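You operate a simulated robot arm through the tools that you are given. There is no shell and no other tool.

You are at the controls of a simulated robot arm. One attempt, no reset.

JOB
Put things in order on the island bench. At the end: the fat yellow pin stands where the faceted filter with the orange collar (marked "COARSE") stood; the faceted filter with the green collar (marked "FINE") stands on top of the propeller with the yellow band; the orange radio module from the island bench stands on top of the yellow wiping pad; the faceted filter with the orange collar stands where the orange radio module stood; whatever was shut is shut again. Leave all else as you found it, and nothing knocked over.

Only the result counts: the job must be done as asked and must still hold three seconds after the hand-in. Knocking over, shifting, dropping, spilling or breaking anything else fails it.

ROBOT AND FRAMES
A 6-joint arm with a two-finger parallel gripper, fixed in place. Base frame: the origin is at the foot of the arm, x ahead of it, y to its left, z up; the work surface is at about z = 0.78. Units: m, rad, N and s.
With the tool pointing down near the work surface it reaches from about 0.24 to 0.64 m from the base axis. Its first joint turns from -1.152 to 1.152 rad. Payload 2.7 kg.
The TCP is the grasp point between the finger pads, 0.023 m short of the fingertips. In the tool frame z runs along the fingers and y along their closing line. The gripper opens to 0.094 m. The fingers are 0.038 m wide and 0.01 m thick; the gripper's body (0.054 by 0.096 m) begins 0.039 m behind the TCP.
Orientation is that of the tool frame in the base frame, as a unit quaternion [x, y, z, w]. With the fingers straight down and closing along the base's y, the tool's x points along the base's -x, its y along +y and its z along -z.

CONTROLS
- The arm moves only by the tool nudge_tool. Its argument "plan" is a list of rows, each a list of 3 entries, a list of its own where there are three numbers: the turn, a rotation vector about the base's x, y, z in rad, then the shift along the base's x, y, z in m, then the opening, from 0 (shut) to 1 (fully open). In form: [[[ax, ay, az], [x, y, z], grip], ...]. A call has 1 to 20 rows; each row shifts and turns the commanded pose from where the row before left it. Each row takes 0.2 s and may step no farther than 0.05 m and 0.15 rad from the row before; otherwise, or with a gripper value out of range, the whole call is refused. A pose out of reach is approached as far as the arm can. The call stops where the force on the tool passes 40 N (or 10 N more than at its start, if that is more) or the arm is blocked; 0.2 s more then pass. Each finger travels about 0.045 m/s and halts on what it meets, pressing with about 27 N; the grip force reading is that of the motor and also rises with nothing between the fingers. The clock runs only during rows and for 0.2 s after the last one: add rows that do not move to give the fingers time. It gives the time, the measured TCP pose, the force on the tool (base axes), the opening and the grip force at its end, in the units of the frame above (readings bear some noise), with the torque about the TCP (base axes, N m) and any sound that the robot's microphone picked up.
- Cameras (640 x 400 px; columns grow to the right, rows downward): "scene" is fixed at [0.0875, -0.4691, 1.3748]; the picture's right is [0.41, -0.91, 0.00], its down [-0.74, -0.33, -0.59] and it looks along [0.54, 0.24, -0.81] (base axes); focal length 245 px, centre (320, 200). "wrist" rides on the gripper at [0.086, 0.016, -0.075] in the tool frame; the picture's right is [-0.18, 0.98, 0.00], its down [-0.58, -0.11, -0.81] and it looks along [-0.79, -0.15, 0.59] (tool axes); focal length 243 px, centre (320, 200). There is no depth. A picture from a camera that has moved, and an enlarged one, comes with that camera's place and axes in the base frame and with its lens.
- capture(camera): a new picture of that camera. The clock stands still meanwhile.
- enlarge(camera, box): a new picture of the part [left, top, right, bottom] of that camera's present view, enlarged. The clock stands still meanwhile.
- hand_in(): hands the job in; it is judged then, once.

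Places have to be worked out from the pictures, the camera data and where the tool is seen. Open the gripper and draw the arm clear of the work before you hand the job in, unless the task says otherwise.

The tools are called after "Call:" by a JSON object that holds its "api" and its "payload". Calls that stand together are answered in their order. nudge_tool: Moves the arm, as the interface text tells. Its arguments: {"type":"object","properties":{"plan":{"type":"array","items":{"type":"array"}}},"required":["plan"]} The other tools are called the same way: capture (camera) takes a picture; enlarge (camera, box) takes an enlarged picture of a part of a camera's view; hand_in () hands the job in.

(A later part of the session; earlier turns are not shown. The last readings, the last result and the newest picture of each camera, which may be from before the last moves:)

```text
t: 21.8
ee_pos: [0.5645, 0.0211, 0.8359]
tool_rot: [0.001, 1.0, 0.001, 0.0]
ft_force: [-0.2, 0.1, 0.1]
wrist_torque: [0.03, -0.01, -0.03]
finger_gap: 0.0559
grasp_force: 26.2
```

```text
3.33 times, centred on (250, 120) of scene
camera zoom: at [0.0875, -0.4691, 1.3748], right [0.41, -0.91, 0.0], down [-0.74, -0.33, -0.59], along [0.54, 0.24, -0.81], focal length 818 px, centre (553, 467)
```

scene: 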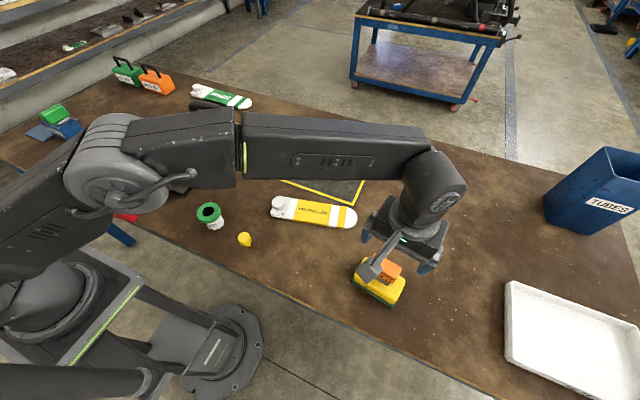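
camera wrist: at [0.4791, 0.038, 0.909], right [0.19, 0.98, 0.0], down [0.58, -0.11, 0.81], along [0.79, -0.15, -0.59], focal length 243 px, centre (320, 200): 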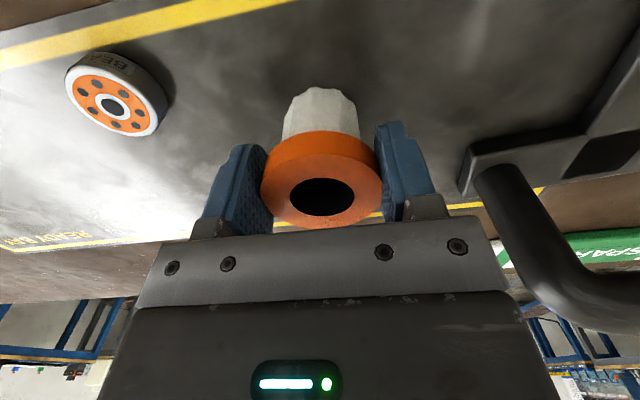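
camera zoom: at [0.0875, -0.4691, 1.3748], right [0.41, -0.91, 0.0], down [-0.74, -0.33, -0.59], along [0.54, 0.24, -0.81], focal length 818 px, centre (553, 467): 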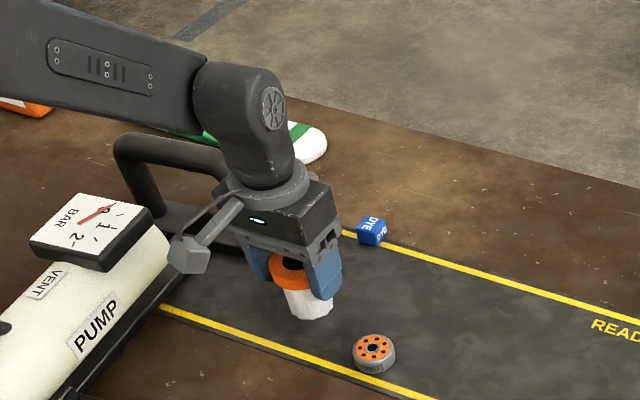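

COARSE is gripped by its collar (gap 0.0559); its original spot is thus about (0.565, 0.021). I lift it and carry it over the radio's former spot.

Call:
{"api": "nudge_tool", "payload": {"plan": [[[0, 0, 0], [0, 0, 0.015], 0.3], [[0, 0, 0], [0, 0, 0.03], 0.3], [[0, 0, 0], [0, 0, 0.04], 0.3], [[0, 0, 0], [-0.04, -0.005, 0], 0.3], [[0, 0, 0], [-0.04, -0.005, 0], 0.3], [[0, 0, 0], [-0.04, -0.005, 0], 0.3], [[0, 0, 0], [-0.0345, -0.005, 0], 0.3], [[0, 0, 0], [0, 0, 0], 0.3]]}}

Call:
{"api": "capture", "payload": {"camera": "wrist"}}

Call:
{"api": "capture", "payload": {"camera": "scene"}}

```text
t: 23.6
ee_pos: [0.4086, 0.0002, 0.9205]
tool_rot: [0.001, 1.0, 0.001, 0.002]
ft_force: [-0.3, -0.6, -0.9]
wrist_torque: [0.02, -0.02, -0.02]
finger_gap: 0.0557
grasp_force: 26.9
```

```text
taken
camera wrist: at [0.3235, 0.0164, 0.9935], right [0.18, 0.98, 0.0], down [0.58, -0.11, 0.81], along [0.79, -0.15, -0.59], focal length 243 px, centre (320, 200)
```

wrist: 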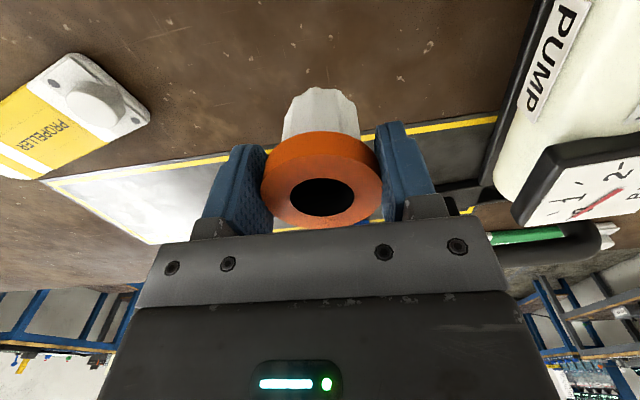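

```text
taken
```

scene: 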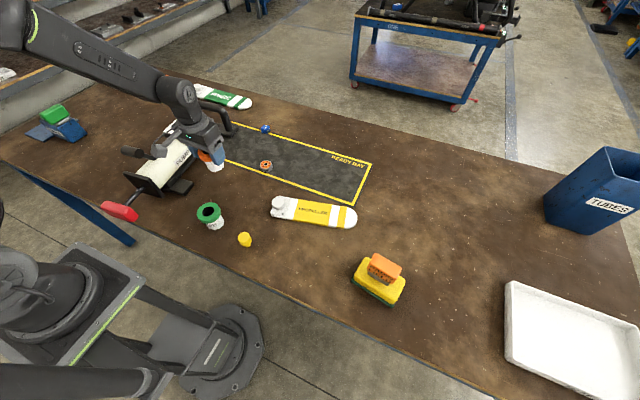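

The filter sits centred in the grip at (0.409, 0.001). I lower it to just above the bench.

Call:
{"api": "nudge_tool", "payload": {"plan": [[[0, 0, 0], [0.001, 0, -0.03], 0.3], [[0, 0, 0], [0, 0, -0.03], 0.3], [[0, 0, 0], [0, 0, -0.015], 0.3], [[0, 0, 0], [0, 0, -0.006], 0.3], [[0, 0, 0], [0, 0, 0], 0.3]]}}

Call:
{"api": "enlarge", "payload": {"camera": "scene", "box": [170, 110, 270, 210]}}

```text
t: 24.8
ee_pos: [0.4122, 0.0007, 0.8383]
tool_rot: [0.0, 1.0, 0.001, 0.001]
ft_force: [0.5, -0.2, -1.5]
wrist_torque: [0.0, 0.0, 0.0]
finger_gap: 0.0557
grasp_force: 27.1
```

```text
4.00 times, centred on (220, 160) of scene
camera zoom: at [0.0875, -0.4691, 1.3748], right [0.41, -0.91, 0.0], down [-0.74, -0.33, -0.59], along [0.54, 0.24, -0.81], focal length 982 px, centre (720, 360)
```

zoom: 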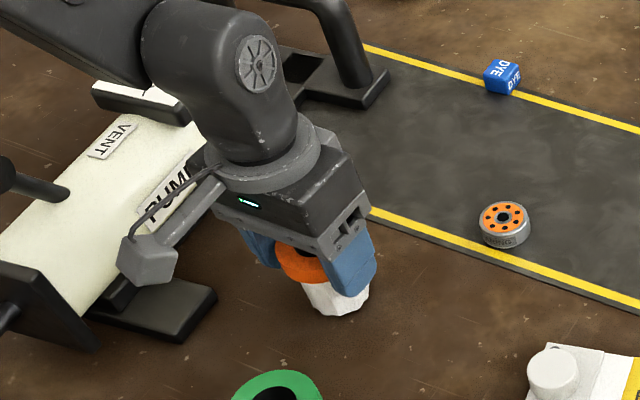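

Just above the bench with only the weight on the sensor; I lower in small steps until contact.

Call:
{"api": "nudge_tool", "payload": {"plan": [[[0, 0, 0], [0, 0, -0.002], 0.3], [[0, 0, 0], [0, 0, 0], 0.3]]}}

```text
t: 25.4
ee_pos: [0.4116, -0.0002, 0.837]
tool_rot: [0.0, 1.0, 0.001, 0.001]
ft_force: [-0.1, -0.8, 0.4]
wrist_torque: [-0.02, -0.03, 0.01]
finger_gap: 0.0554
grasp_force: 26.9
```

Call:
{"api": "nudge_tool", "payload": {"plan": [[[0, 0, 0], [0, 0, -0.001], 0.3], [[0, 0, 0], [0, 0, 0], 0.3]]}}

```text
t: 26.0
ee_pos: [0.4105, 0.0012, 0.8377]
tool_rot: [0.001, 1.0, 0.001, 0.001]
ft_force: [-0.2, -0.5, -0.2]
wrist_torque: [0.03, 0.03, 0.02]
finger_gap: 0.0555
grasp_force: 27.5
```

Call:
{"api": "nudge_tool", "payload": {"plan": [[[0, 0, 0], [0, 0, -0.001], 0.3], [[0, 0, 0], [0, 0, 0], 0.3]]}}

```text
t: 26.6
ee_pos: [0.4118, 0.0005, 0.8362]
tool_rot: [0.001, 1.0, 0.001, 0.0]
ft_force: [0.0, -0.3, -0.4]
wrist_torque: [0.02, 0.02, -0.02]
finger_gap: 0.0558
grasp_force: 27.6
```

The force still shows no clear contact, so I go on in 1 mm steps.

Call:
{"api": "nudge_tool", "payload": {"plan": [[[0, 0, 0], [0, 0, -0.001], 0.3], [[0, 0, 0], [0, 0, 0], 0.3]]}}

```text
t: 27.2
ee_pos: [0.4118, 0.0016, 0.8347]
tool_rot: [0.001, 1.0, 0.001, 0.0]
ft_force: [0.0, 1.3, 0.0]
wrist_torque: [-0.04, -0.01, -0.01]
finger_gap: 0.0554
grasp_force: 27.2
```

Call:
{"api": "nudge_tool", "payload": {"plan": [[[0, 0, 0], [0, 0, -0.001], 0.3], [[0, 0, 0], [0, 0, 0], 0.3]]}}

Call:
{"api": "enlarge", "payload": {"camera": "wrist", "box": [220, 40, 420, 170]}}

```text
t: 27.8
ee_pos: [0.4111, 0.0013, 0.8341]
tool_rot: [0.001, 1.0, 0.001, 0.001]
ft_force: [-2.1, -1.0, 5.0]
wrist_torque: [-0.09, 0.02, -0.02]
finger_gap: 0.0557
grasp_force: 27.1
```

```text
3.08 times, centred on (320, 105) of wrist
camera zoom: at [0.3253, 0.0178, 0.9078], right [0.18, 0.98, 0.0], down [0.58, -0.11, 0.81], along [0.79, -0.15, -0.59], focal length 746 px, centre (320, 492)
```

zoom: 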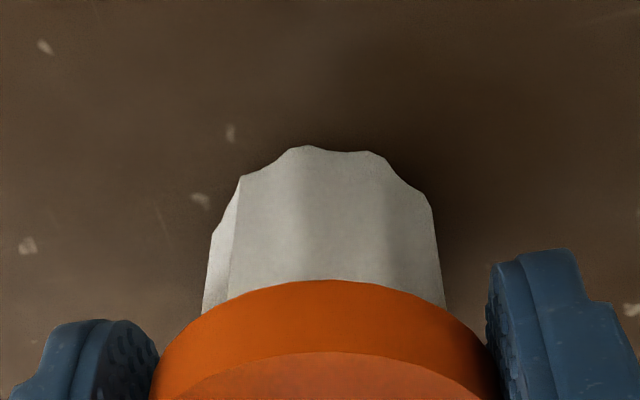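

Contact at 5 N. I open, then lift straight up and look.

Call:
{"api": "nudge_tool", "payload": {"plan": [[[0, 0, 0], [0, 0, 0], 0.7], [[0, 0, 0], [0, 0, 0], 0.8], [[0, 0, 0], [0, 0, 0], 1], [[0, 0, 0], [0, 0, 0], 1], [[0, 0, 0], [0, 0, 0.01], 1], [[0, 0, 0], [0, 0, 0.03], 1], [[0, 0, 0], [0, 0, 0.04], 1], [[0, 0, 0], [0, 0, 0.04], 1], [[0, 0, 0], [0, 0, 0], 1]]}}

Call:
{"api": "capture", "payload": {"camera": "wrist"}}

Call:
{"api": "enlarge", "payload": {"camera": "scene", "box": [180, 120, 300, 260]}}

```text
t: 29.8
ee_pos: [0.4114, 0.0021, 0.955]
tool_rot: [0.001, 1.0, 0.0, 0.0]
ft_force: [-0.7, -0.9, -0.5]
wrist_torque: [0.03, -0.01, 0.01]
finger_gap: 0.0941
grasp_force: 0.1
```

```text
taken
camera wrist: at [0.3249, 0.018, 1.0279], right [0.19, 0.98, 0.0], down [0.58, -0.11, 0.81], along [0.79, -0.15, -0.59], focal length 243 px, centre (320, 200)
```

wrist: 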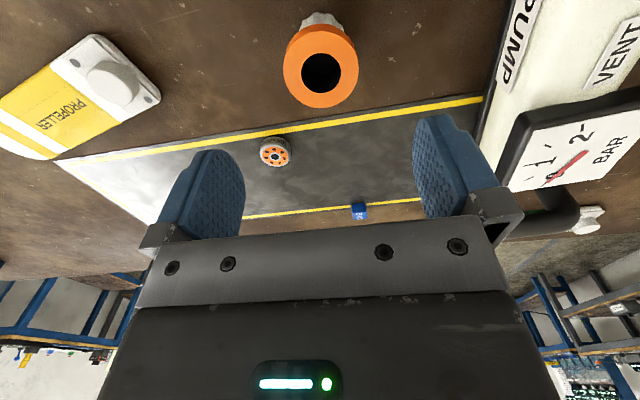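

```text
2.86 times, centred on (240, 190) of scene
camera zoom: at [0.0875, -0.4691, 1.3748], right [0.41, -0.91, 0.0], down [-0.74, -0.33, -0.59], along [0.54, 0.24, -0.81], focal length 701 px, centre (549, 229)
```

zoom: 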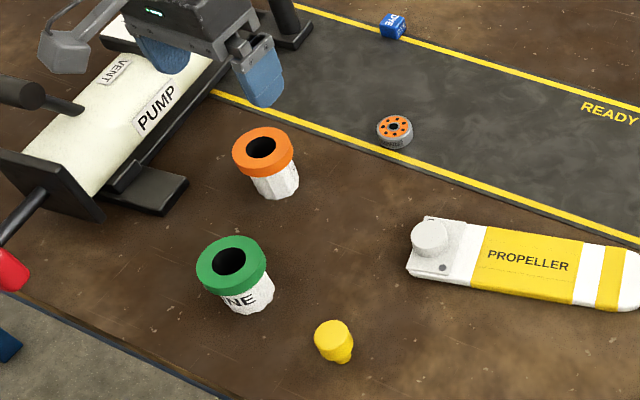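

COARSE stands on the radio's former spot. Now I move above the yellow pin.

Call:
{"api": "nudge_tool", "payload": {"plan": [[[0, 0, 0], [-0.0236, -0.0302, 0], 1], [[0, 0, 0], [-0.0236, -0.0302, 0], 1], [[0, 0, 0], [-0.0236, -0.0302, 0], 1], [[0, 0, 0], [-0.0236, -0.0302, 0], 1], [[0, 0, 0], [-0.0236, -0.0302, 0], 1], [[0, 0, 0], [-0.0234, -0.03, 0], 1], [[0, 0, 0], [0, 0, 0], 1]]}}

Call:
{"api": "capture", "payload": {"camera": "wrist"}}

Call:
{"api": "enlarge", "payload": {"camera": "scene", "box": [180, 140, 320, 280]}}

```text
t: 31.4
ee_pos: [0.2697, -0.1802, 0.9534]
tool_rot: [0.001, 1.0, 0.0, 0.001]
ft_force: [-0.4, 0.0, 0.3]
wrist_torque: [0.0, 0.0, -0.03]
finger_gap: 0.094
grasp_force: 0.1
```

```text
taken
camera wrist: at [0.1835, -0.164, 1.0276], right [0.18, 0.98, 0.0], down [0.58, -0.11, 0.81], along [0.79, -0.15, -0.59], focal length 243 px, centre (320, 200)
```

wrist: 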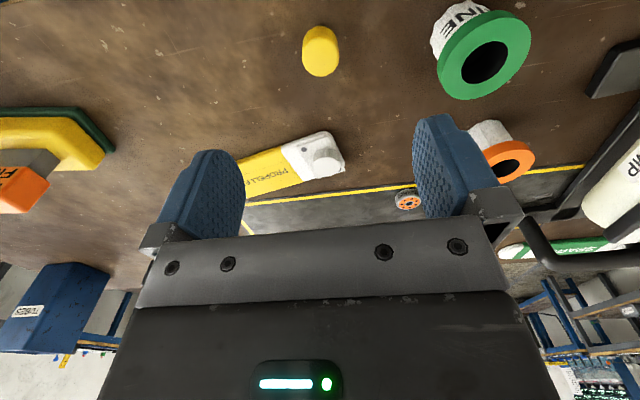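

```text
2.86 times, centred on (250, 210) of scene
camera zoom: at [0.0874, -0.4691, 1.3748], right [0.41, -0.91, 0.0], down [-0.74, -0.33, -0.59], along [0.54, 0.24, -0.81], focal length 701 px, centre (520, 171)
```

zoom: 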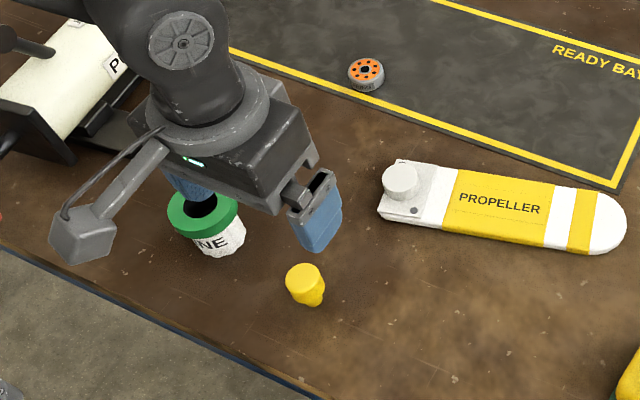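

I enlarge the pin in the wrist view to refine its place and shape.

Call:
{"api": "enlarge", "payload": {"camera": "wrist", "box": [280, 10, 360, 90]}}

```text
5.00 times, centred on (320, 50) of wrist
camera zoom: at [0.1835, -0.164, 1.0276], right [0.18, 0.98, 0.0], down [0.58, -0.11, 0.81], along [0.79, -0.15, -0.59], focal length 1213 px, centre (320, 950)
```

zoom: 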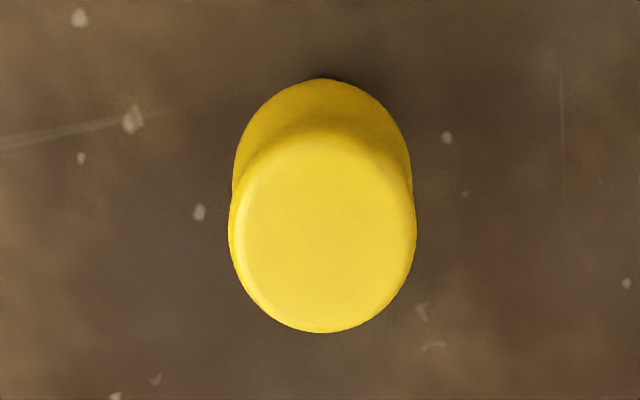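

The pin is at (0.269, -0.179), about 0.029 m wide at the head. I descend around it, then close.

Call:
{"api": "nudge_tool", "payload": {"plan": [[[0, 0, 0], [-0.001, 0.0005, -0.04], 1], [[0, 0, 0], [0, 0, -0.04], 1], [[0, 0, 0], [0, 0, -0.04], 1], [[0, 0, 0], [0, 0, -0.0225], 1], [[0, 0, 0], [0, 0, 0], 0.7], [[0, 0, 0], [0, 0, 0], 0.6], [[0, 0, 0], [0, 0, 0], 0.55]]}}

Call:
{"api": "capture", "payload": {"camera": "wrist"}}

Call:
{"api": "enlarge", "payload": {"camera": "scene", "box": [200, 180, 290, 260]}}

```text
t: 33.0
ee_pos: [0.2677, -0.1788, 0.8116]
tool_rot: [0.0, 1.0, 0.001, 0.001]
ft_force: [-0.5, 0.2, -0.5]
wrist_torque: [0.03, 0.01, 0.04]
finger_gap: 0.0518
grasp_force: 0.0
```

```text
taken
camera wrist: at [0.1825, -0.1619, 0.8848], right [0.19, 0.98, 0.0], down [0.58, -0.11, 0.81], along [0.79, -0.15, -0.59], focal length 243 px, centre (320, 200)
```

wrist: 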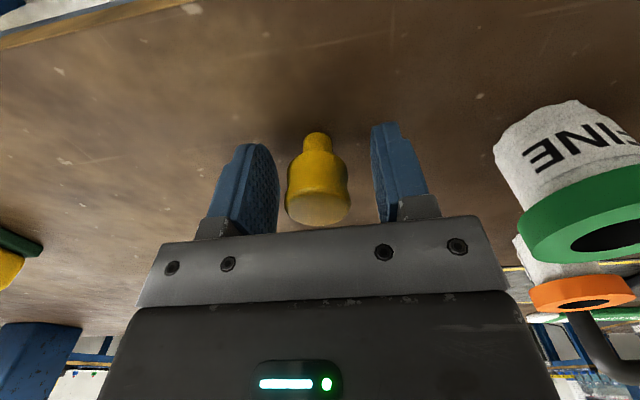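

```text
5.00 times, centred on (245, 220) of scene
camera zoom: at [0.0875, -0.4691, 1.3748], right [0.41, -0.91, 0.0], down [-0.74, -0.33, -0.59], along [0.54, 0.24, -0.81], focal length 1227 px, centre (695, 100)
```

zoom: 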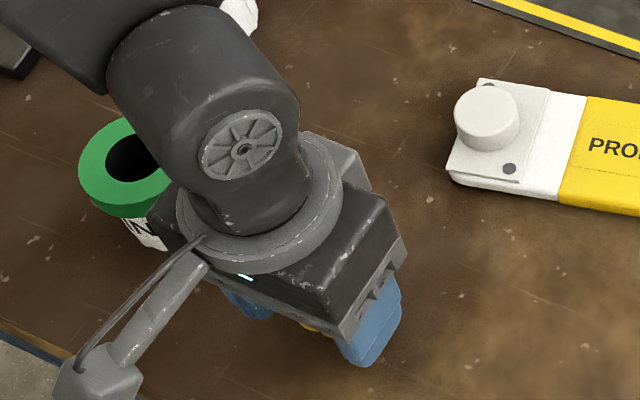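

The pin is centred between the fingers (column 318 both predicted and seen). I close on it and lift a little.

Call:
{"api": "nudge_tool", "payload": {"plan": [[[0, 0, 0], [0, 0, 0], 0.45], [[0, 0, 0], [0, 0, 0], 0.35], [[0, 0, 0], [0, 0, 0], 0.25], [[0, 0, 0], [0, 0, 0], 0.15], [[0, 0, 0], [0, 0, 0], 0.1], [[0, 0, 0], [0, 0, 0], 0.1]]}}

Call:
{"api": "capture", "payload": {"camera": "wrist"}}

```text
t: 34.4
ee_pos: [0.2685, -0.1793, 0.8109]
tool_rot: [0.001, 1.0, 0.0, 0.001]
ft_force: [0.3, 0.1, 0.2]
wrist_torque: [-0.01, 0.0, 0.0]
finger_gap: 0.0285
grasp_force: 27.2
```

```text
taken
camera wrist: at [0.1825, -0.1619, 0.8848], right [0.19, 0.98, 0.0], down [0.58, -0.11, 0.81], along [0.79, -0.15, -0.59], focal length 243 px, centre (320, 200)
```

wrist: 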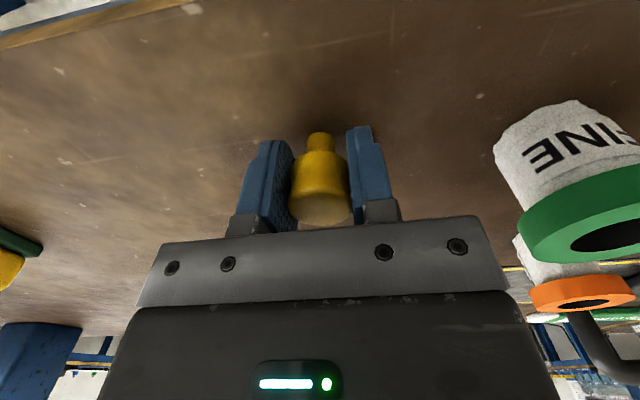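

The pin is held (gap 0.0285). I lift it and carry it over COARSE's former spot at (0.565, 0.021).

Call:
{"api": "nudge_tool", "payload": {"plan": [[[0, 0, 0], [0, 0, 0.015], 0.1], [[0, 0, 0], [0, 0, 0.04], 0.1], [[0, 0, 0], [0, 0, 0.045], 0.1], [[0, 0, 0], [0, 0, 0.03], 0.1], [[0, 0, 0], [0.0328, 0.0223, 0], 0.1], [[0, 0, 0], [0.0328, 0.0223, 0], 0.1], [[0, 0, 0], [0.0328, 0.0223, 0], 0.1], [[0, 0, 0], [0.0328, 0.0223, 0], 0.1], [[0, 0, 0], [0.0328, 0.0223, 0], 0.1], [[0, 0, 0], [0.0328, 0.0223, 0], 0.1], [[0, 0, 0], [0.0328, 0.0223, 0], 0.1], [[0, 0, 0], [0.0328, 0.0223, 0], 0.1], [[0, 0, 0], [0.0328, 0.0222, 0], 0.1], [[0, 0, 0], [0, 0, 0], 0.1], [[0, 0, 0], [0, 0, 0], 0.1]]}}

Call:
{"api": "capture", "payload": {"camera": "wrist"}}

Call:
{"api": "capture", "payload": {"camera": "scene"}}

```text
t: 37.6
ee_pos: [0.5643, 0.022, 0.9403]
tool_rot: [0.001, 1.0, 0.001, 0.0]
ft_force: [-0.4, 0.5, 0.1]
wrist_torque: [-0.04, -0.02, 0.03]
finger_gap: 0.0288
grasp_force: 27.0
```

```text
taken
camera wrist: at [0.4783, 0.0386, 1.0151], right [0.19, 0.98, 0.0], down [0.58, -0.11, 0.81], along [0.79, -0.15, -0.59], focal length 243 px, centre (320, 200)
```

wrist: 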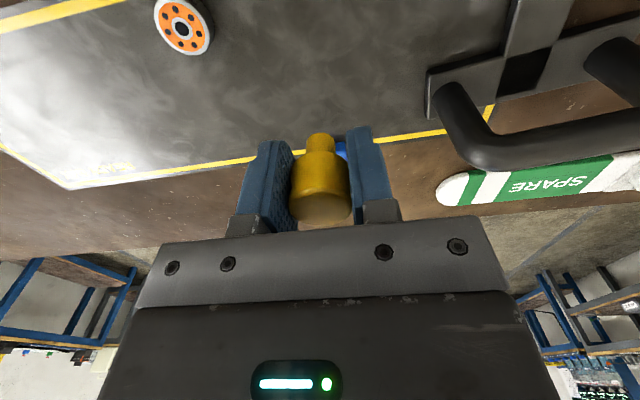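

```text
taken
```

scene: 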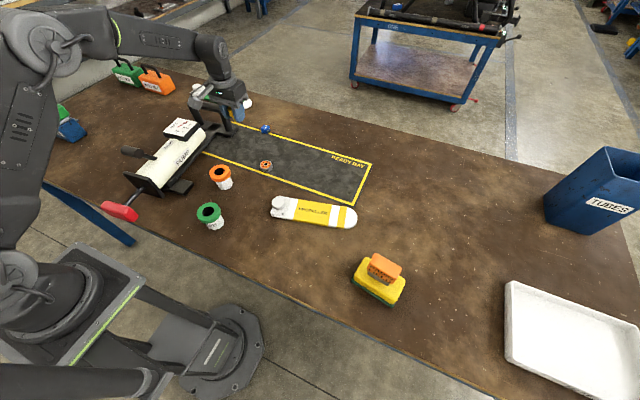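

All as expected. I lower the pin to a few millimetres above the mat.

Call:
{"api": "nudge_tool", "payload": {"plan": [[[0, 0, 0], [0, -0.0005, -0.04], 0.1], [[0, 0, 0], [0, 0, -0.04], 0.1], [[0, 0, 0], [0, 0, -0.03], 0.1], [[0, 0, 0], [0, 0, -0.012], 0.1], [[0, 0, 0], [0, 0, 0], 0.1]]}}

Call:
{"api": "enlarge", "payload": {"camera": "wrist", "box": [220, 60, 420, 190]}}

Call:
{"api": "enlarge", "payload": {"camera": "scene", "box": [180, 80, 300, 180]}}

```text
t: 38.8
ee_pos: [0.5646, 0.0208, 0.8182]
tool_rot: [0.001, 1.0, 0.0, 0.001]
ft_force: [0.7, 0.4, -0.5]
wrist_torque: [0.02, 0.03, -0.02]
finger_gap: 0.0287
grasp_force: 27.1
```

```text
3.08 times, centred on (320, 125) of wrist
camera zoom: at [0.4785, 0.0367, 0.8924], right [0.19, 0.98, 0.0], down [0.58, -0.11, 0.81], along [0.79, -0.15, -0.59], focal length 746 px, centre (320, 431)
```

zoom: 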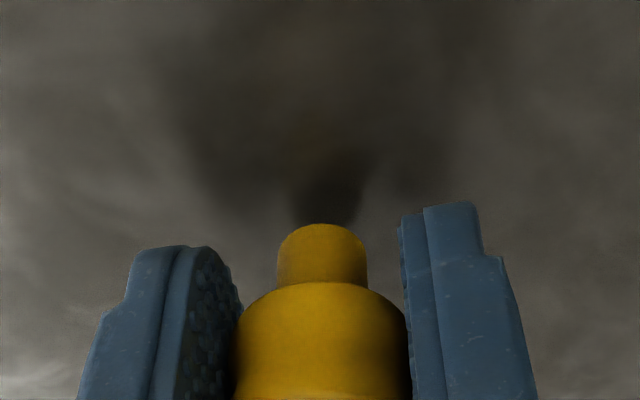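

```text
4.00 times, centred on (240, 130) of scene
camera zoom: at [0.0875, -0.4691, 1.3748], right [0.41, -0.91, 0.0], down [-0.74, -0.33, -0.59], along [0.54, 0.24, -0.81], focal length 982 px, centre (640, 480)
```

zoom: 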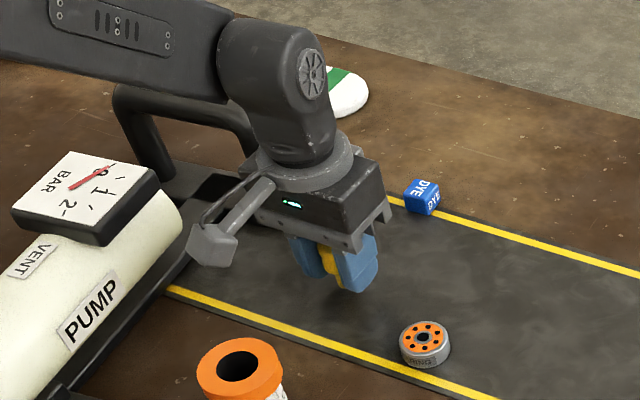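

The pin is upright a few millimetres above the mat. I lower in fine steps for contact.

Call:
{"api": "nudge_tool", "payload": {"plan": [[[0, 0, 0], [0, 0, -0.002], 0.1], [[0, 0, 0], [0, 0, -0.001], 0.1], [[0, 0, 0], [0, 0, 0], 0.1]]}}

```text
t: 39.6
ee_pos: [0.5648, 0.0203, 0.8162]
tool_rot: [0.001, 1.0, 0.0, 0.0]
ft_force: [0.6, -0.5, -0.2]
wrist_torque: [-0.02, 0.0, 0.03]
finger_gap: 0.0285
grasp_force: 27.5
```

Call:
{"api": "nudge_tool", "payload": {"plan": [[[0, 0, 0], [0, 0, -0.0015], 0.1], [[0, 0, 0], [0, 0, 0], 0.1]]}}

```text
t: 40.2
ee_pos: [0.5649, 0.0208, 0.8151]
tool_rot: [0.001, 1.0, 0.001, 0.0]
ft_force: [0.3, -0.4, -0.1]
wrist_torque: [-0.02, -0.02, -0.01]
finger_gap: 0.0287
grasp_force: 27.2
```

Call:
{"api": "nudge_tool", "payload": {"plan": [[[0, 0, 0], [0, 0, -0.001], 0.1], [[0, 0, 0], [0, 0, 0], 0.1]]}}

```text
t: 40.8
ee_pos: [0.5633, 0.0202, 0.8129]
tool_rot: [0.001, 1.0, 0.001, 0.0]
ft_force: [-0.2, -0.4, 0.4]
wrist_torque: [-0.03, -0.02, 0.01]
finger_gap: 0.0284
grasp_force: 27.4
```

Call:
{"api": "nudge_tool", "payload": {"plan": [[[0, 0, 0], [0, 0, -0.001], 0.1], [[0, 0, 0], [0, 0, 0], 0.1]]}}

Call:
{"api": "enlarge", "payload": {"camera": "wrist", "box": [220, 60, 420, 190]}}

```text
t: 41.4
ee_pos: [0.5633, 0.0191, 0.8115]
tool_rot: [0.0, 1.0, 0.001, 0.001]
ft_force: [0.4, 0.2, 0.0]
wrist_torque: [-0.02, 0.0, 0.0]
finger_gap: 0.0285
grasp_force: 26.8
```

```text
3.08 times, centred on (320, 125) of wrist
camera zoom: at [0.4779, 0.037, 0.8863], right [0.19, 0.98, 0.0], down [0.58, -0.11, 0.81], along [0.79, -0.15, -0.59], focal length 746 px, centre (320, 431)
```

zoom: 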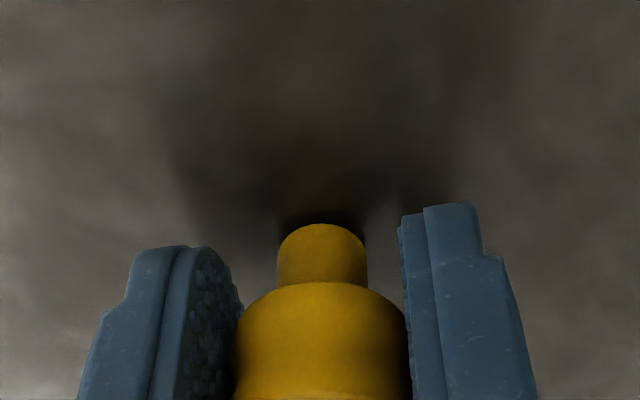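

The shadow has nearly closed at the foot; one more small step.

Call:
{"api": "nudge_tool", "payload": {"plan": [[[0, 0, 0], [0, 0, -0.001], 0.1], [[0, 0, 0], [0, 0, 0], 0.1]]}}

```text
t: 42.0
ee_pos: [0.5643, 0.0201, 0.812]
tool_rot: [0.001, 1.0, 0.001, 0.001]
ft_force: [-0.8, -0.4, 2.6]
wrist_torque: [-0.01, 0.02, -0.03]
finger_gap: 0.0284
grasp_force: 27.3
```

Contact (+2.6 N). I release gently, then rise.

Call:
{"api": "nudge_tool", "payload": {"plan": [[[0, 0, 0], [0, 0, 0], 0.33], [[0, 0, 0], [0, 0, 0], 0.4], [[0, 0, 0], [0, 0, 0], 0.5], [[0, 0, 0], [0, 0, 0], 0.65], [[0, 0, 0], [0, 0, 0], 0.65], [[0, 0, 0], [0, 0, 0.01], 0.65], [[0, 0, 0], [0, 0, 0.03], 0.65], [[0, 0, 0], [0, 0, 0.04], 0.65], [[0, 0, 0], [0, 0, 0.045], 0.8], [[0, 0, 0], [0, 0, 0.02], 1], [[0, 0, 0], [0, 0, 0], 1]]}}

Call:
{"api": "capture", "payload": {"camera": "wrist"}}

Call:
{"api": "enlarge", "payload": {"camera": "scene", "box": [180, 80, 300, 180]}}

```text
t: 44.4
ee_pos: [0.5641, 0.0202, 0.9567]
tool_rot: [0.002, 1.0, 0.001, 0.001]
ft_force: [-0.1, 0.5, 0.0]
wrist_torque: [0.0, -0.02, -0.01]
finger_gap: 0.0943
grasp_force: 0.1
```

```text
taken
camera wrist: at [0.4781, 0.0372, 1.0308], right [0.19, 0.98, 0.0], down [0.58, -0.11, 0.81], along [0.79, -0.15, -0.59], focal length 243 px, centre (320, 200)
```

wrist: 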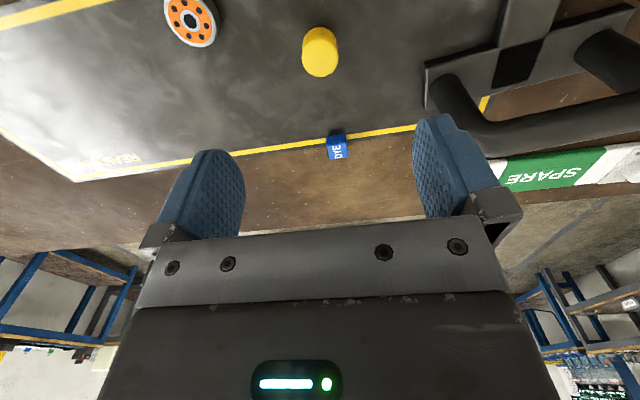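

```text
4.00 times, centred on (240, 130) of scene
camera zoom: at [0.0875, -0.4691, 1.3748], right [0.41, -0.91, 0.0], down [-0.74, -0.33, -0.59], along [0.54, 0.24, -0.81], focal length 982 px, centre (640, 480)
```

zoom: 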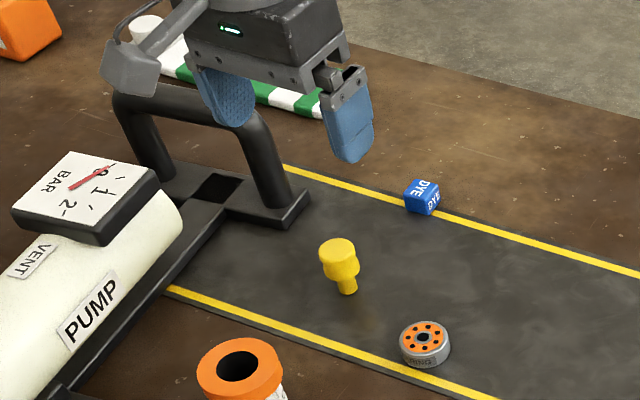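

The pin stands upright on COARSE's former spot. Now I move above FINE.

Call:
{"api": "nudge_tool", "payload": {"plan": [[[0, 0, 0], [-0.0395, -0.0116, 0], 1], [[0, 0, 0], [-0.0395, -0.0116, 0], 1], [[0, 0, 0], [-0.0395, -0.0116, 0], 1], [[0, 0, 0], [-0.0395, -0.0116, 0], 1], [[0, 0, 0], [-0.0395, -0.0116, 0], 1], [[0, 0, 0], [-0.0395, -0.0116, 0], 1], [[0, 0, 0], [-0.0395, -0.0116, 0], 1], [[0, 0, 0], [0, 0, 0], 1]]}}

Call:
{"api": "capture", "payload": {"camera": "wrist"}}

Call:
{"api": "enlarge", "payload": {"camera": "scene", "box": [170, 120, 310, 260]}}

```text
t: 46.2
ee_pos: [0.2859, -0.0611, 0.9573]
tool_rot: [0.0, 1.0, 0.001, 0.001]
ft_force: [0.0, 0.9, -0.6]
wrist_torque: [-0.01, -0.02, 0.01]
finger_gap: 0.0939
grasp_force: 0.1
```

```text
taken
camera wrist: at [0.2005, -0.0445, 1.0313], right [0.18, 0.98, 0.0], down [0.58, -0.11, 0.81], along [0.79, -0.15, -0.59], focal length 243 px, centre (320, 200)
```

wrist: 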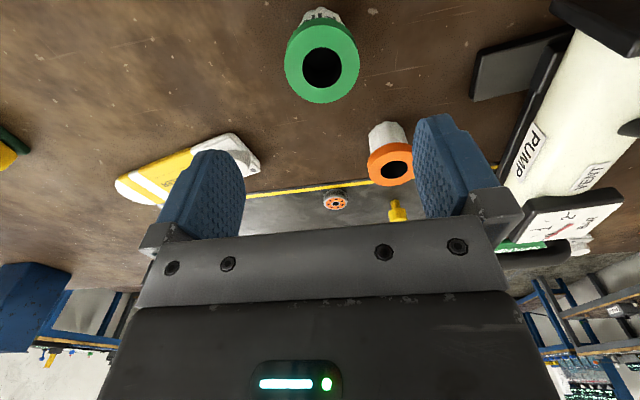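

```text
2.86 times, centred on (240, 190) of scene
camera zoom: at [0.0874, -0.4691, 1.3748], right [0.41, -0.91, 0.0], down [-0.74, -0.33, -0.59], along [0.54, 0.24, -0.81], focal length 701 px, centre (549, 229)
```

zoom: 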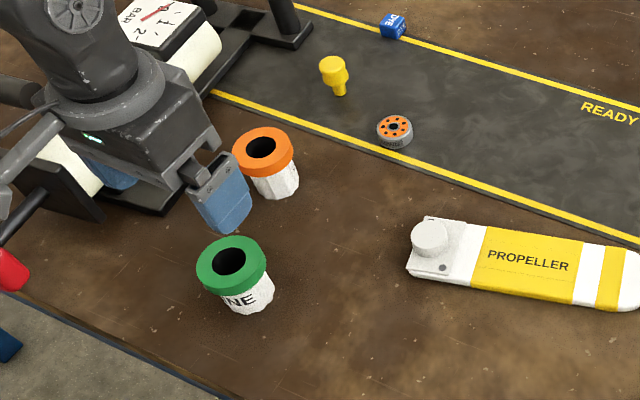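

FINE's axis is at about (0.287, -0.060). I descend around its collar and close.

Call:
{"api": "nudge_tool", "payload": {"plan": [[[0, 0, 0], [0.001, 0.001, -0.04], 1], [[0, 0, 0], [0, 0, -0.04], 1], [[0, 0, 0], [0, 0, -0.03], 1], [[0, 0, 0], [0, 0, -0.013], 1], [[0, 0, 0], [0, 0, 0], 0.9], [[0, 0, 0], [0, 0, 0], 0.75]]}}

Call:
{"api": "capture", "payload": {"camera": "wrist"}}

Call:
{"api": "enlarge", "payload": {"camera": "scene", "box": [170, 140, 290, 260]}}

```text
t: 47.6
ee_pos: [0.2875, -0.0596, 0.8343]
tool_rot: [0.001, 1.0, 0.001, 0.001]
ft_force: [0.9, -0.1, 0.3]
wrist_torque: [-0.01, 0.01, -0.02]
finger_gap: 0.0706
grasp_force: 0.0
```

```text
taken
camera wrist: at [0.2021, -0.0428, 0.9076], right [0.19, 0.98, 0.0], down [0.58, -0.11, 0.81], along [0.79, -0.15, -0.59], focal length 243 px, centre (320, 200)
```

wrist: 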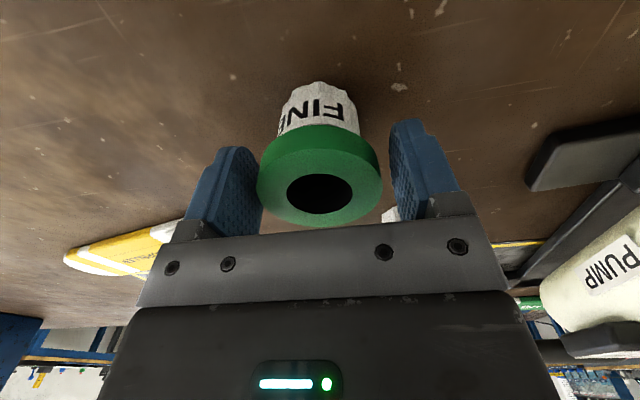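

```text
3.33 times, centred on (230, 200) of scene
camera zoom: at [0.0875, -0.4691, 1.3748], right [0.41, -0.91, 0.0], down [-0.74, -0.33, -0.59], along [0.54, 0.24, -0.81], focal length 818 px, centre (620, 200)
```

zoom: 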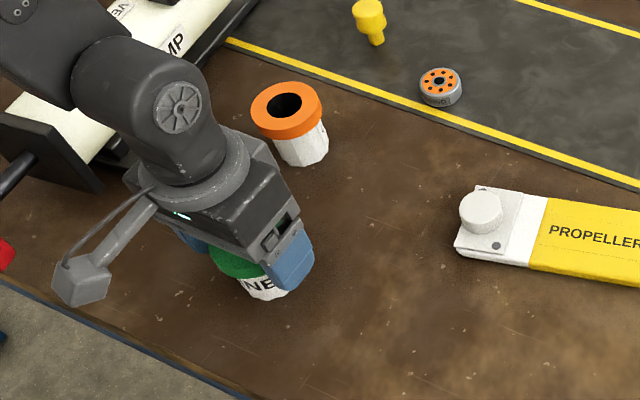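

It is centred. I close, lift, and carry FINE toward the propeller.

Call:
{"api": "nudge_tool", "payload": {"plan": [[[0, 0, 0], [0, 0, 0], 0.5], [[0, 0, 0], [0, 0, 0], 0.4], [[0, 0, 0], [0, 0, 0], 0.3], [[0, 0, 0], [0, 0, 0], 0.3], [[0, 0, 0], [0, 0, 0.015], 0.3], [[0, 0, 0], [0, 0, 0.04], 0.3], [[0, 0, 0], [0, 0, 0.045], 0.3], [[0, 0, 0], [0, 0, 0.04], 0.3], [[0, 0, 0], [0.0175, -0.033, 0], 0.3], [[0, 0, 0], [0.0175, -0.033, 0], 0.3], [[0, 0, 0], [0.0175, -0.033, 0], 0.3], [[0, 0, 0], [0.0175, -0.033, 0], 0.3], [[0, 0, 0], [0.0175, -0.033, 0], 0.3], [[0, 0, 0], [0.0175, -0.033, 0], 0.3], [[0, 0, 0], [0.0175, -0.033, 0], 0.3], [[0, 0, 0], [0, 0, 0], 0.3]]}}

Call:
{"api": "capture", "payload": {"camera": "wrist"}}

Call:
{"api": "capture", "payload": {"camera": "scene"}}

```text
t: 51.0
ee_pos: [0.411, -0.2912, 0.9731]
tool_rot: [0.0, 1.0, 0.002, 0.0]
ft_force: [-0.6, -0.5, -1.4]
wrist_torque: [0.0, -0.04, 0.01]
finger_gap: 0.0554
grasp_force: 27.2
```

```text
taken
camera wrist: at [0.325, -0.2743, 1.0479], right [0.18, 0.98, 0.0], down [0.58, -0.11, 0.81], along [0.79, -0.15, -0.59], focal length 243 px, centre (320, 200)
```

wrist: 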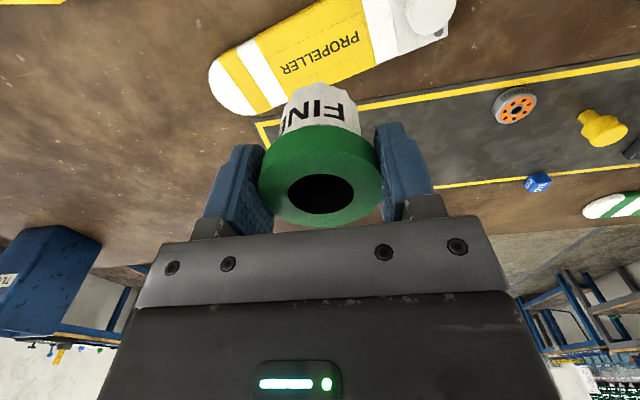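

```text
taken
```

scene: 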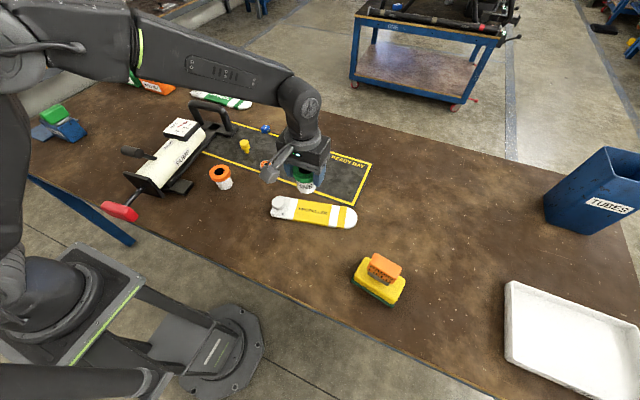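

The propeller's label is visible past the filter; I enlarge it to fix the target point.

Call:
{"api": "enlarge", "payload": {"camera": "wrist", "box": [200, 0, 460, 130]}}

Call:
{"api": "enlarge", "payload": {"camera": "scene", "box": [260, 180, 370, 240]}}

```text
2.46 times, centred on (330, 65) of wrist
camera zoom: at [0.325, -0.2743, 1.0479], right [0.18, 0.98, 0.0], down [0.58, -0.11, 0.81], along [0.79, -0.15, -0.59], focal length 597 px, centre (295, 532)
```

zoom: 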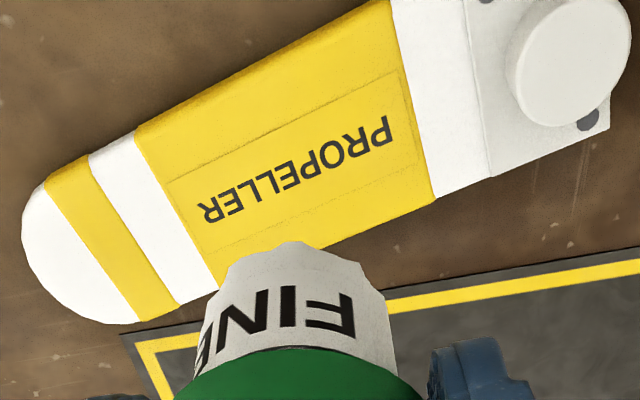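

```text
5.82 times, centred on (315, 210) of scene
camera zoom: at [0.0875, -0.4692, 1.3748], right [0.41, -0.91, 0.0], down [-0.74, -0.33, -0.59], along [0.54, 0.24, -0.81], focal length 1428 px, centre (349, 142)
```

zoom: 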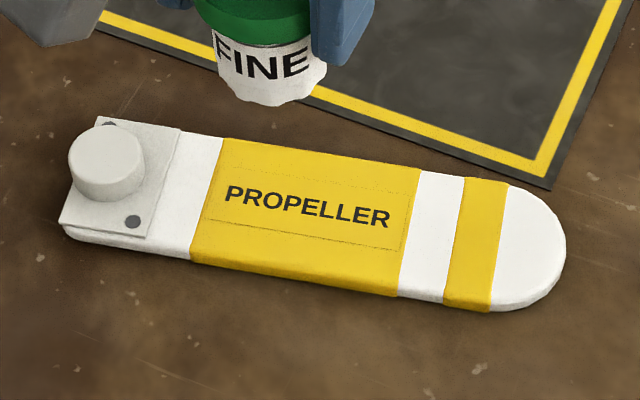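

The panel's centre is at about (0.427, -0.293) with its top near z 0.797. I shift there and lower to about 1 cm above.

Call:
{"api": "nudge_tool", "payload": {"plan": [[[0, 0, 0], [0.016, -0.003, 0], 0.3], [[0, 0, 0], [0, 0, -0.04], 0.3], [[0, 0, 0], [0, 0, -0.04], 0.3], [[0, 0, 0], [0, 0, -0.03], 0.3], [[0, 0, 0], [0, 0, 0], 0.3]]}}

Call:
{"api": "capture", "payload": {"camera": "wrist"}}

Call:
{"api": "enlarge", "payload": {"camera": "scene", "box": [260, 140, 370, 240]}}

```text
t: 52.2
ee_pos: [0.4267, -0.2926, 0.8638]
tool_rot: [0.001, 1.0, 0.0, 0.001]
ft_force: [-0.7, -0.5, -0.6]
wrist_torque: [-0.02, 0.02, 0.04]
finger_gap: 0.055
grasp_force: 27.3
```

```text
taken
camera wrist: at [0.3411, -0.2766, 0.9378], right [0.18, 0.98, 0.0], down [0.58, -0.11, 0.81], along [0.79, -0.15, -0.59], focal length 243 px, centre (320, 200)
```

wrist: 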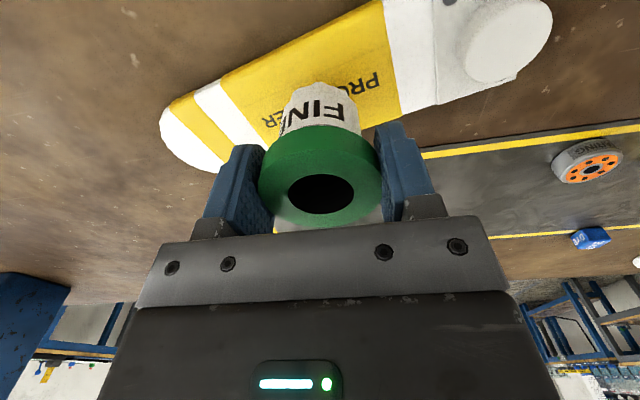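

```text
4.00 times, centred on (315, 190) of scene
camera zoom: at [0.0875, -0.4691, 1.3748], right [0.41, -0.91, 0.0], down [-0.74, -0.33, -0.59], along [0.54, 0.24, -0.81], focal length 982 px, centre (340, 240)
```

zoom: 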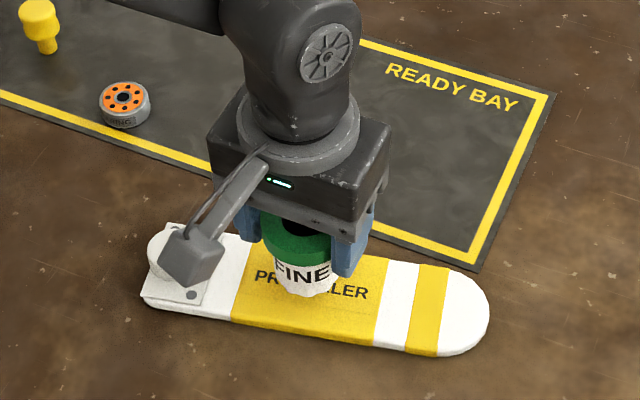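

It is over the label's middle. I lower in small steps toward contact.

Call:
{"api": "nudge_tool", "payload": {"plan": [[[0, 0, 0], [0, 0, -0.004], 0.3], [[0, 0, 0], [0, 0, -0.003], 0.3], [[0, 0, 0], [0, 0, 0], 0.3]]}}

Call:
{"api": "enlarge", "payload": {"camera": "wrist", "box": [220, 0, 440, 140]}}

```text
t: 53.0
ee_pos: [0.4261, -0.2927, 0.8569]
tool_rot: [0.001, 1.0, 0.001, 0.001]
ft_force: [0.4, -0.3, -0.1]
wrist_torque: [0.01, -0.03, 0.01]
finger_gap: 0.0552
grasp_force: 27.1
```

```text
2.86 times, centred on (330, 70) of wrist
camera zoom: at [0.341, -0.2767, 0.931], right [0.19, 0.98, 0.0], down [0.58, -0.11, 0.81], along [0.79, -0.15, -0.59], focal length 693 px, centre (291, 571)
```

zoom: 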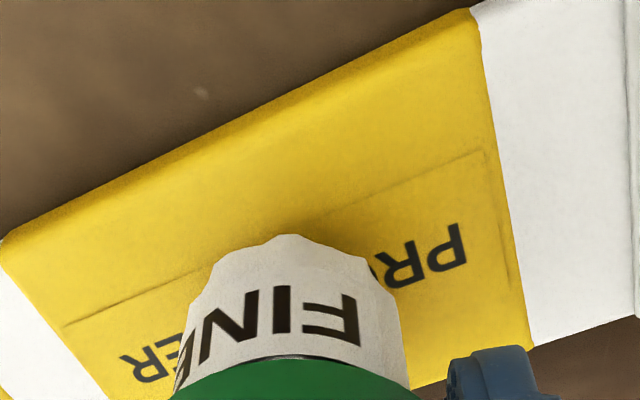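

Call:
{"api": "nudge_tool", "payload": {"plan": [[[0, 0, 0], [0, 0, -0.002], 0.3], [[0, 0, 0], [0, 0, 0], 0.3]]}}

```text
t: 53.6
ee_pos: [0.4266, -0.2944, 0.8555]
tool_rot: [0.001, 1.0, 0.002, 0.002]
ft_force: [-0.2, -0.8, 0.4]
wrist_torque: [-0.03, 0.01, 0.01]
finger_gap: 0.0553
grasp_force: 26.9
```

Call:
{"api": "nudge_tool", "payload": {"plan": [[[0, 0, 0], [0, 0, -0.0015], 0.3], [[0, 0, 0], [0, 0, 0], 0.3]]}}

```text
t: 54.2
ee_pos: [0.4271, -0.2942, 0.8541]
tool_rot: [0.001, 1.0, 0.001, 0.002]
ft_force: [-0.5, -0.2, -0.7]
wrist_torque: [-0.01, 0.01, 0.03]
finger_gap: 0.0552
grasp_force: 27.4
```

No contact yet; continuing in small steps.

Call:
{"api": "nudge_tool", "payload": {"plan": [[[0, 0, 0], [0, 0, -0.0015], 0.3], [[0, 0, 0], [0, 0, 0], 0.3]]}}

```text
t: 54.8
ee_pos: [0.4268, -0.2929, 0.8517]
tool_rot: [0.001, 1.0, 0.001, 0.001]
ft_force: [-0.2, -0.8, -0.7]
wrist_torque: [0.03, -0.01, 0.01]
finger_gap: 0.0549
grasp_force: 27.3
```

Call:
{"api": "nudge_tool", "payload": {"plan": [[[0, 0, 0], [0, 0, -0.0015], 0.3], [[0, 0, 0], [0, 0, 0], 0.3]]}}

Call:
{"api": "enlarge", "payload": {"camera": "wrist", "box": [220, 0, 440, 140]}}

```text
t: 55.4
ee_pos: [0.4266, -0.2935, 0.8506]
tool_rot: [0.002, 1.0, 0.001, 0.0]
ft_force: [-0.7, 0.5, -0.5]
wrist_torque: [-0.02, 0.02, -0.01]
finger_gap: 0.0548
grasp_force: 27.1
```

```text
2.86 times, centred on (330, 70) of wrist
camera zoom: at [0.3408, -0.2767, 0.924], right [0.18, 0.98, 0.0], down [0.58, -0.11, 0.81], along [0.79, -0.15, -0.59], focal length 693 px, centre (291, 571)
```

zoom: 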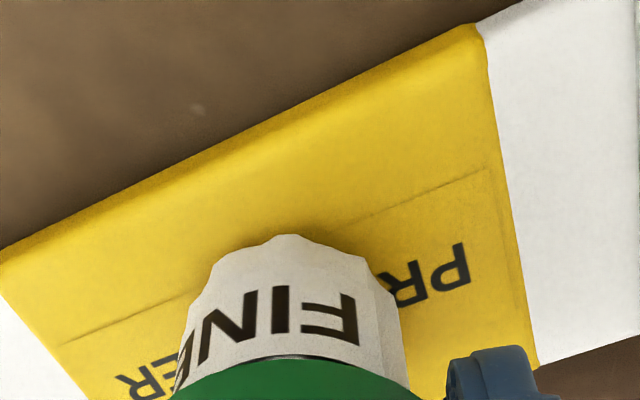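

Call:
{"api": "nudge_tool", "payload": {"plan": [[[0, 0, 0], [0, 0, -0.0015], 0.3], [[0, 0, 0], [0, 0, 0], 0.3]]}}

```text
t: 56.0
ee_pos: [0.4275, -0.2947, 0.8482]
tool_rot: [0.001, 1.0, 0.001, 0.0]
ft_force: [0.5, 0.9, -0.3]
wrist_torque: [-0.05, -0.02, -0.01]
finger_gap: 0.0549
grasp_force: 27.0
```

Call:
{"api": "nudge_tool", "payload": {"plan": [[[0, 0, 0], [0, 0, -0.0015], 0.3], [[0, 0, 0], [0, 0, 0], 0.3]]}}

```text
t: 56.6
ee_pos: [0.4268, -0.2941, 0.8482]
tool_rot: [0.001, 1.0, 0.002, 0.001]
ft_force: [0.4, -0.5, -0.4]
wrist_torque: [0.02, 0.01, 0.0]
finger_gap: 0.0548
grasp_force: 27.1
```

Call:
{"api": "nudge_tool", "payload": {"plan": [[[0, 0, 0], [0, 0, -0.001], 0.3], [[0, 0, 0], [0, 0, 0], 0.3]]}}

Call:
{"api": "enlarge", "payload": {"camera": "wrist", "box": [220, 0, 440, 140]}}

Call:
{"api": "enlarge", "payload": {"camera": "scene", "box": [280, 180, 350, 230]}}

```text
t: 57.2
ee_pos: [0.4283, -0.294, 0.8472]
tool_rot: [0.001, 1.0, 0.001, 0.001]
ft_force: [0.5, -0.1, -0.1]
wrist_torque: [-0.01, -0.03, 0.02]
finger_gap: 0.0549
grasp_force: 26.6
```

```text
2.86 times, centred on (330, 70) of wrist
camera zoom: at [0.341, -0.2767, 0.9199], right [0.19, 0.98, 0.0], down [0.58, -0.11, 0.81], along [0.79, -0.15, -0.59], focal length 693 px, centre (291, 571)
```

zoom: 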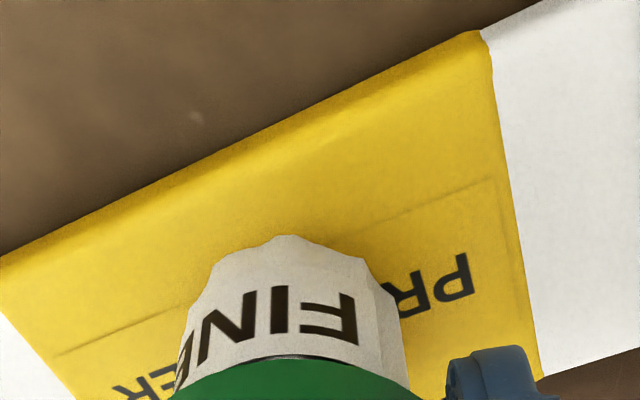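

```text
8.00 times, centred on (315, 205) of scene
camera zoom: at [0.0875, -0.4691, 1.3748], right [0.41, -0.91, 0.0], down [-0.74, -0.33, -0.59], along [0.54, 0.24, -0.81], focal length 1963 px, centre (360, 160)
```

zoom: 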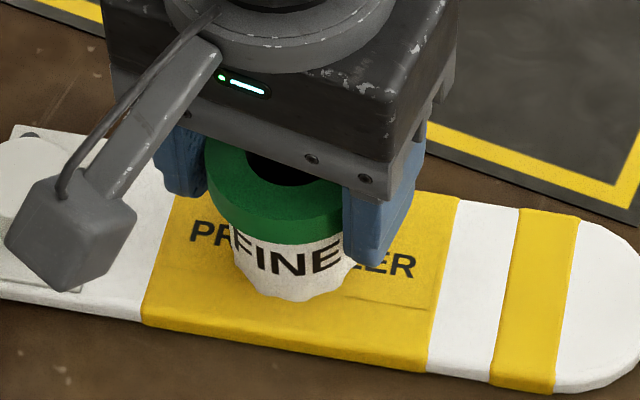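

Still no contact; further small steps.

Call:
{"api": "nudge_tool", "payload": {"plan": [[[0, 0, 0], [0, 0, -0.0015], 0.3], [[0, 0, 0], [0, 0, 0], 0.3]]}}

```text
t: 57.8
ee_pos: [0.427, -0.2929, 0.8454]
tool_rot: [0.0, 1.0, 0.001, 0.002]
ft_force: [-2.3, 1.9, 11.1]
wrist_torque: [0.08, 0.17, -0.01]
finger_gap: 0.0547
grasp_force: 26.8
```

Firm contact now (11 N). I ease up half a millimetre to unload, then look.

Call:
{"api": "nudge_tool", "payload": {"plan": [[[0, 0, 0], [0, 0, 0.0005], 0.3], [[0, 0, 0], [0, 0, 0], 0.3]]}}

Call:
{"api": "enlarge", "payload": {"camera": "scene", "box": [260, 180, 370, 240]}}

```text
t: 58.4
ee_pos: [0.4273, -0.2928, 0.8455]
tool_rot: [0.0, 1.0, 0.0, 0.001]
ft_force: [-0.5, 0.4, 9.3]
wrist_torque: [0.05, 0.04, 0.0]
finger_gap: 0.0548
grasp_force: 27.1
```

```text
5.82 times, centred on (315, 210) of scene
camera zoom: at [0.0873, -0.469, 1.3749], right [0.41, -0.91, 0.0], down [-0.74, -0.33, -0.59], along [0.54, 0.24, -0.81], focal length 1428 px, centre (349, 142)
```

zoom: 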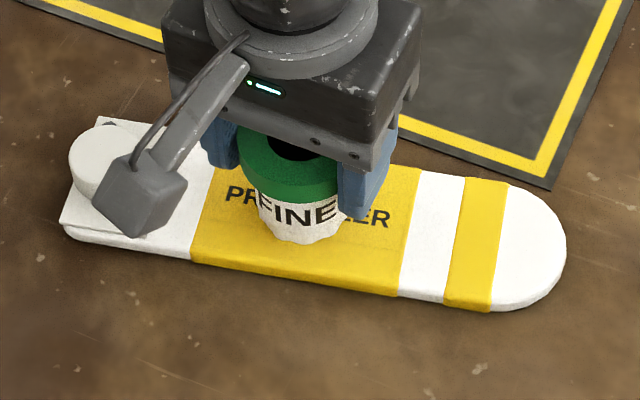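

The propeller has not shifted. I unload slightly more and then release slowly and rise.

Call:
{"api": "nudge_tool", "payload": {"plan": [[[0, 0, 0], [0, 0, 0.0005], 0.3], [[0, 0, 0], [0, 0, 0], 0.62], [[0, 0, 0], [0, 0, 0], 0.68], [[0, 0, 0], [0, 0, 0], 0.75], [[0, 0, 0], [0, 0, 0], 0.85], [[0, 0, 0], [0, 0, 0], 0.85], [[0, 0, 0], [0, 0, 0.01], 0.85], [[0, 0, 0], [0, 0, 0.03], 0.85], [[0, 0, 0], [0, 0, 0.04], 0.9], [[0, 0, 0], [0, 0, 0.04], 1], [[0, 0, 0], [0, 0, 0.04], 1], [[0, 0, 0], [0, 0, 0], 1]]}}

Call:
{"api": "capture", "payload": {"camera": "wrist"}}

Call:
{"api": "capture", "payload": {"camera": "scene"}}

```text
t: 61.0
ee_pos: [0.4271, -0.2941, 1.0061]
tool_rot: [0.001, 1.0, 0.001, 0.0]
ft_force: [-0.1, -0.3, 0.0]
wrist_torque: [0.0, 0.02, 0.03]
finger_gap: 0.094
grasp_force: 0.1
```

```text
taken
camera wrist: at [0.3412, -0.2772, 1.0807], right [0.19, 0.98, 0.0], down [0.58, -0.11, 0.81], along [0.79, -0.15, -0.59], focal length 243 px, centre (320, 200)
```

wrist: 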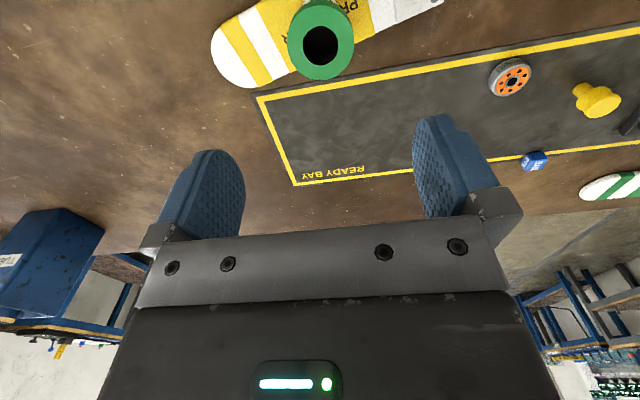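

```text
taken
```

scene: 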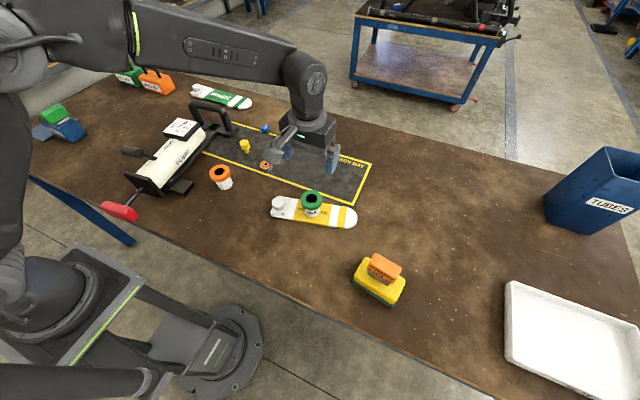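

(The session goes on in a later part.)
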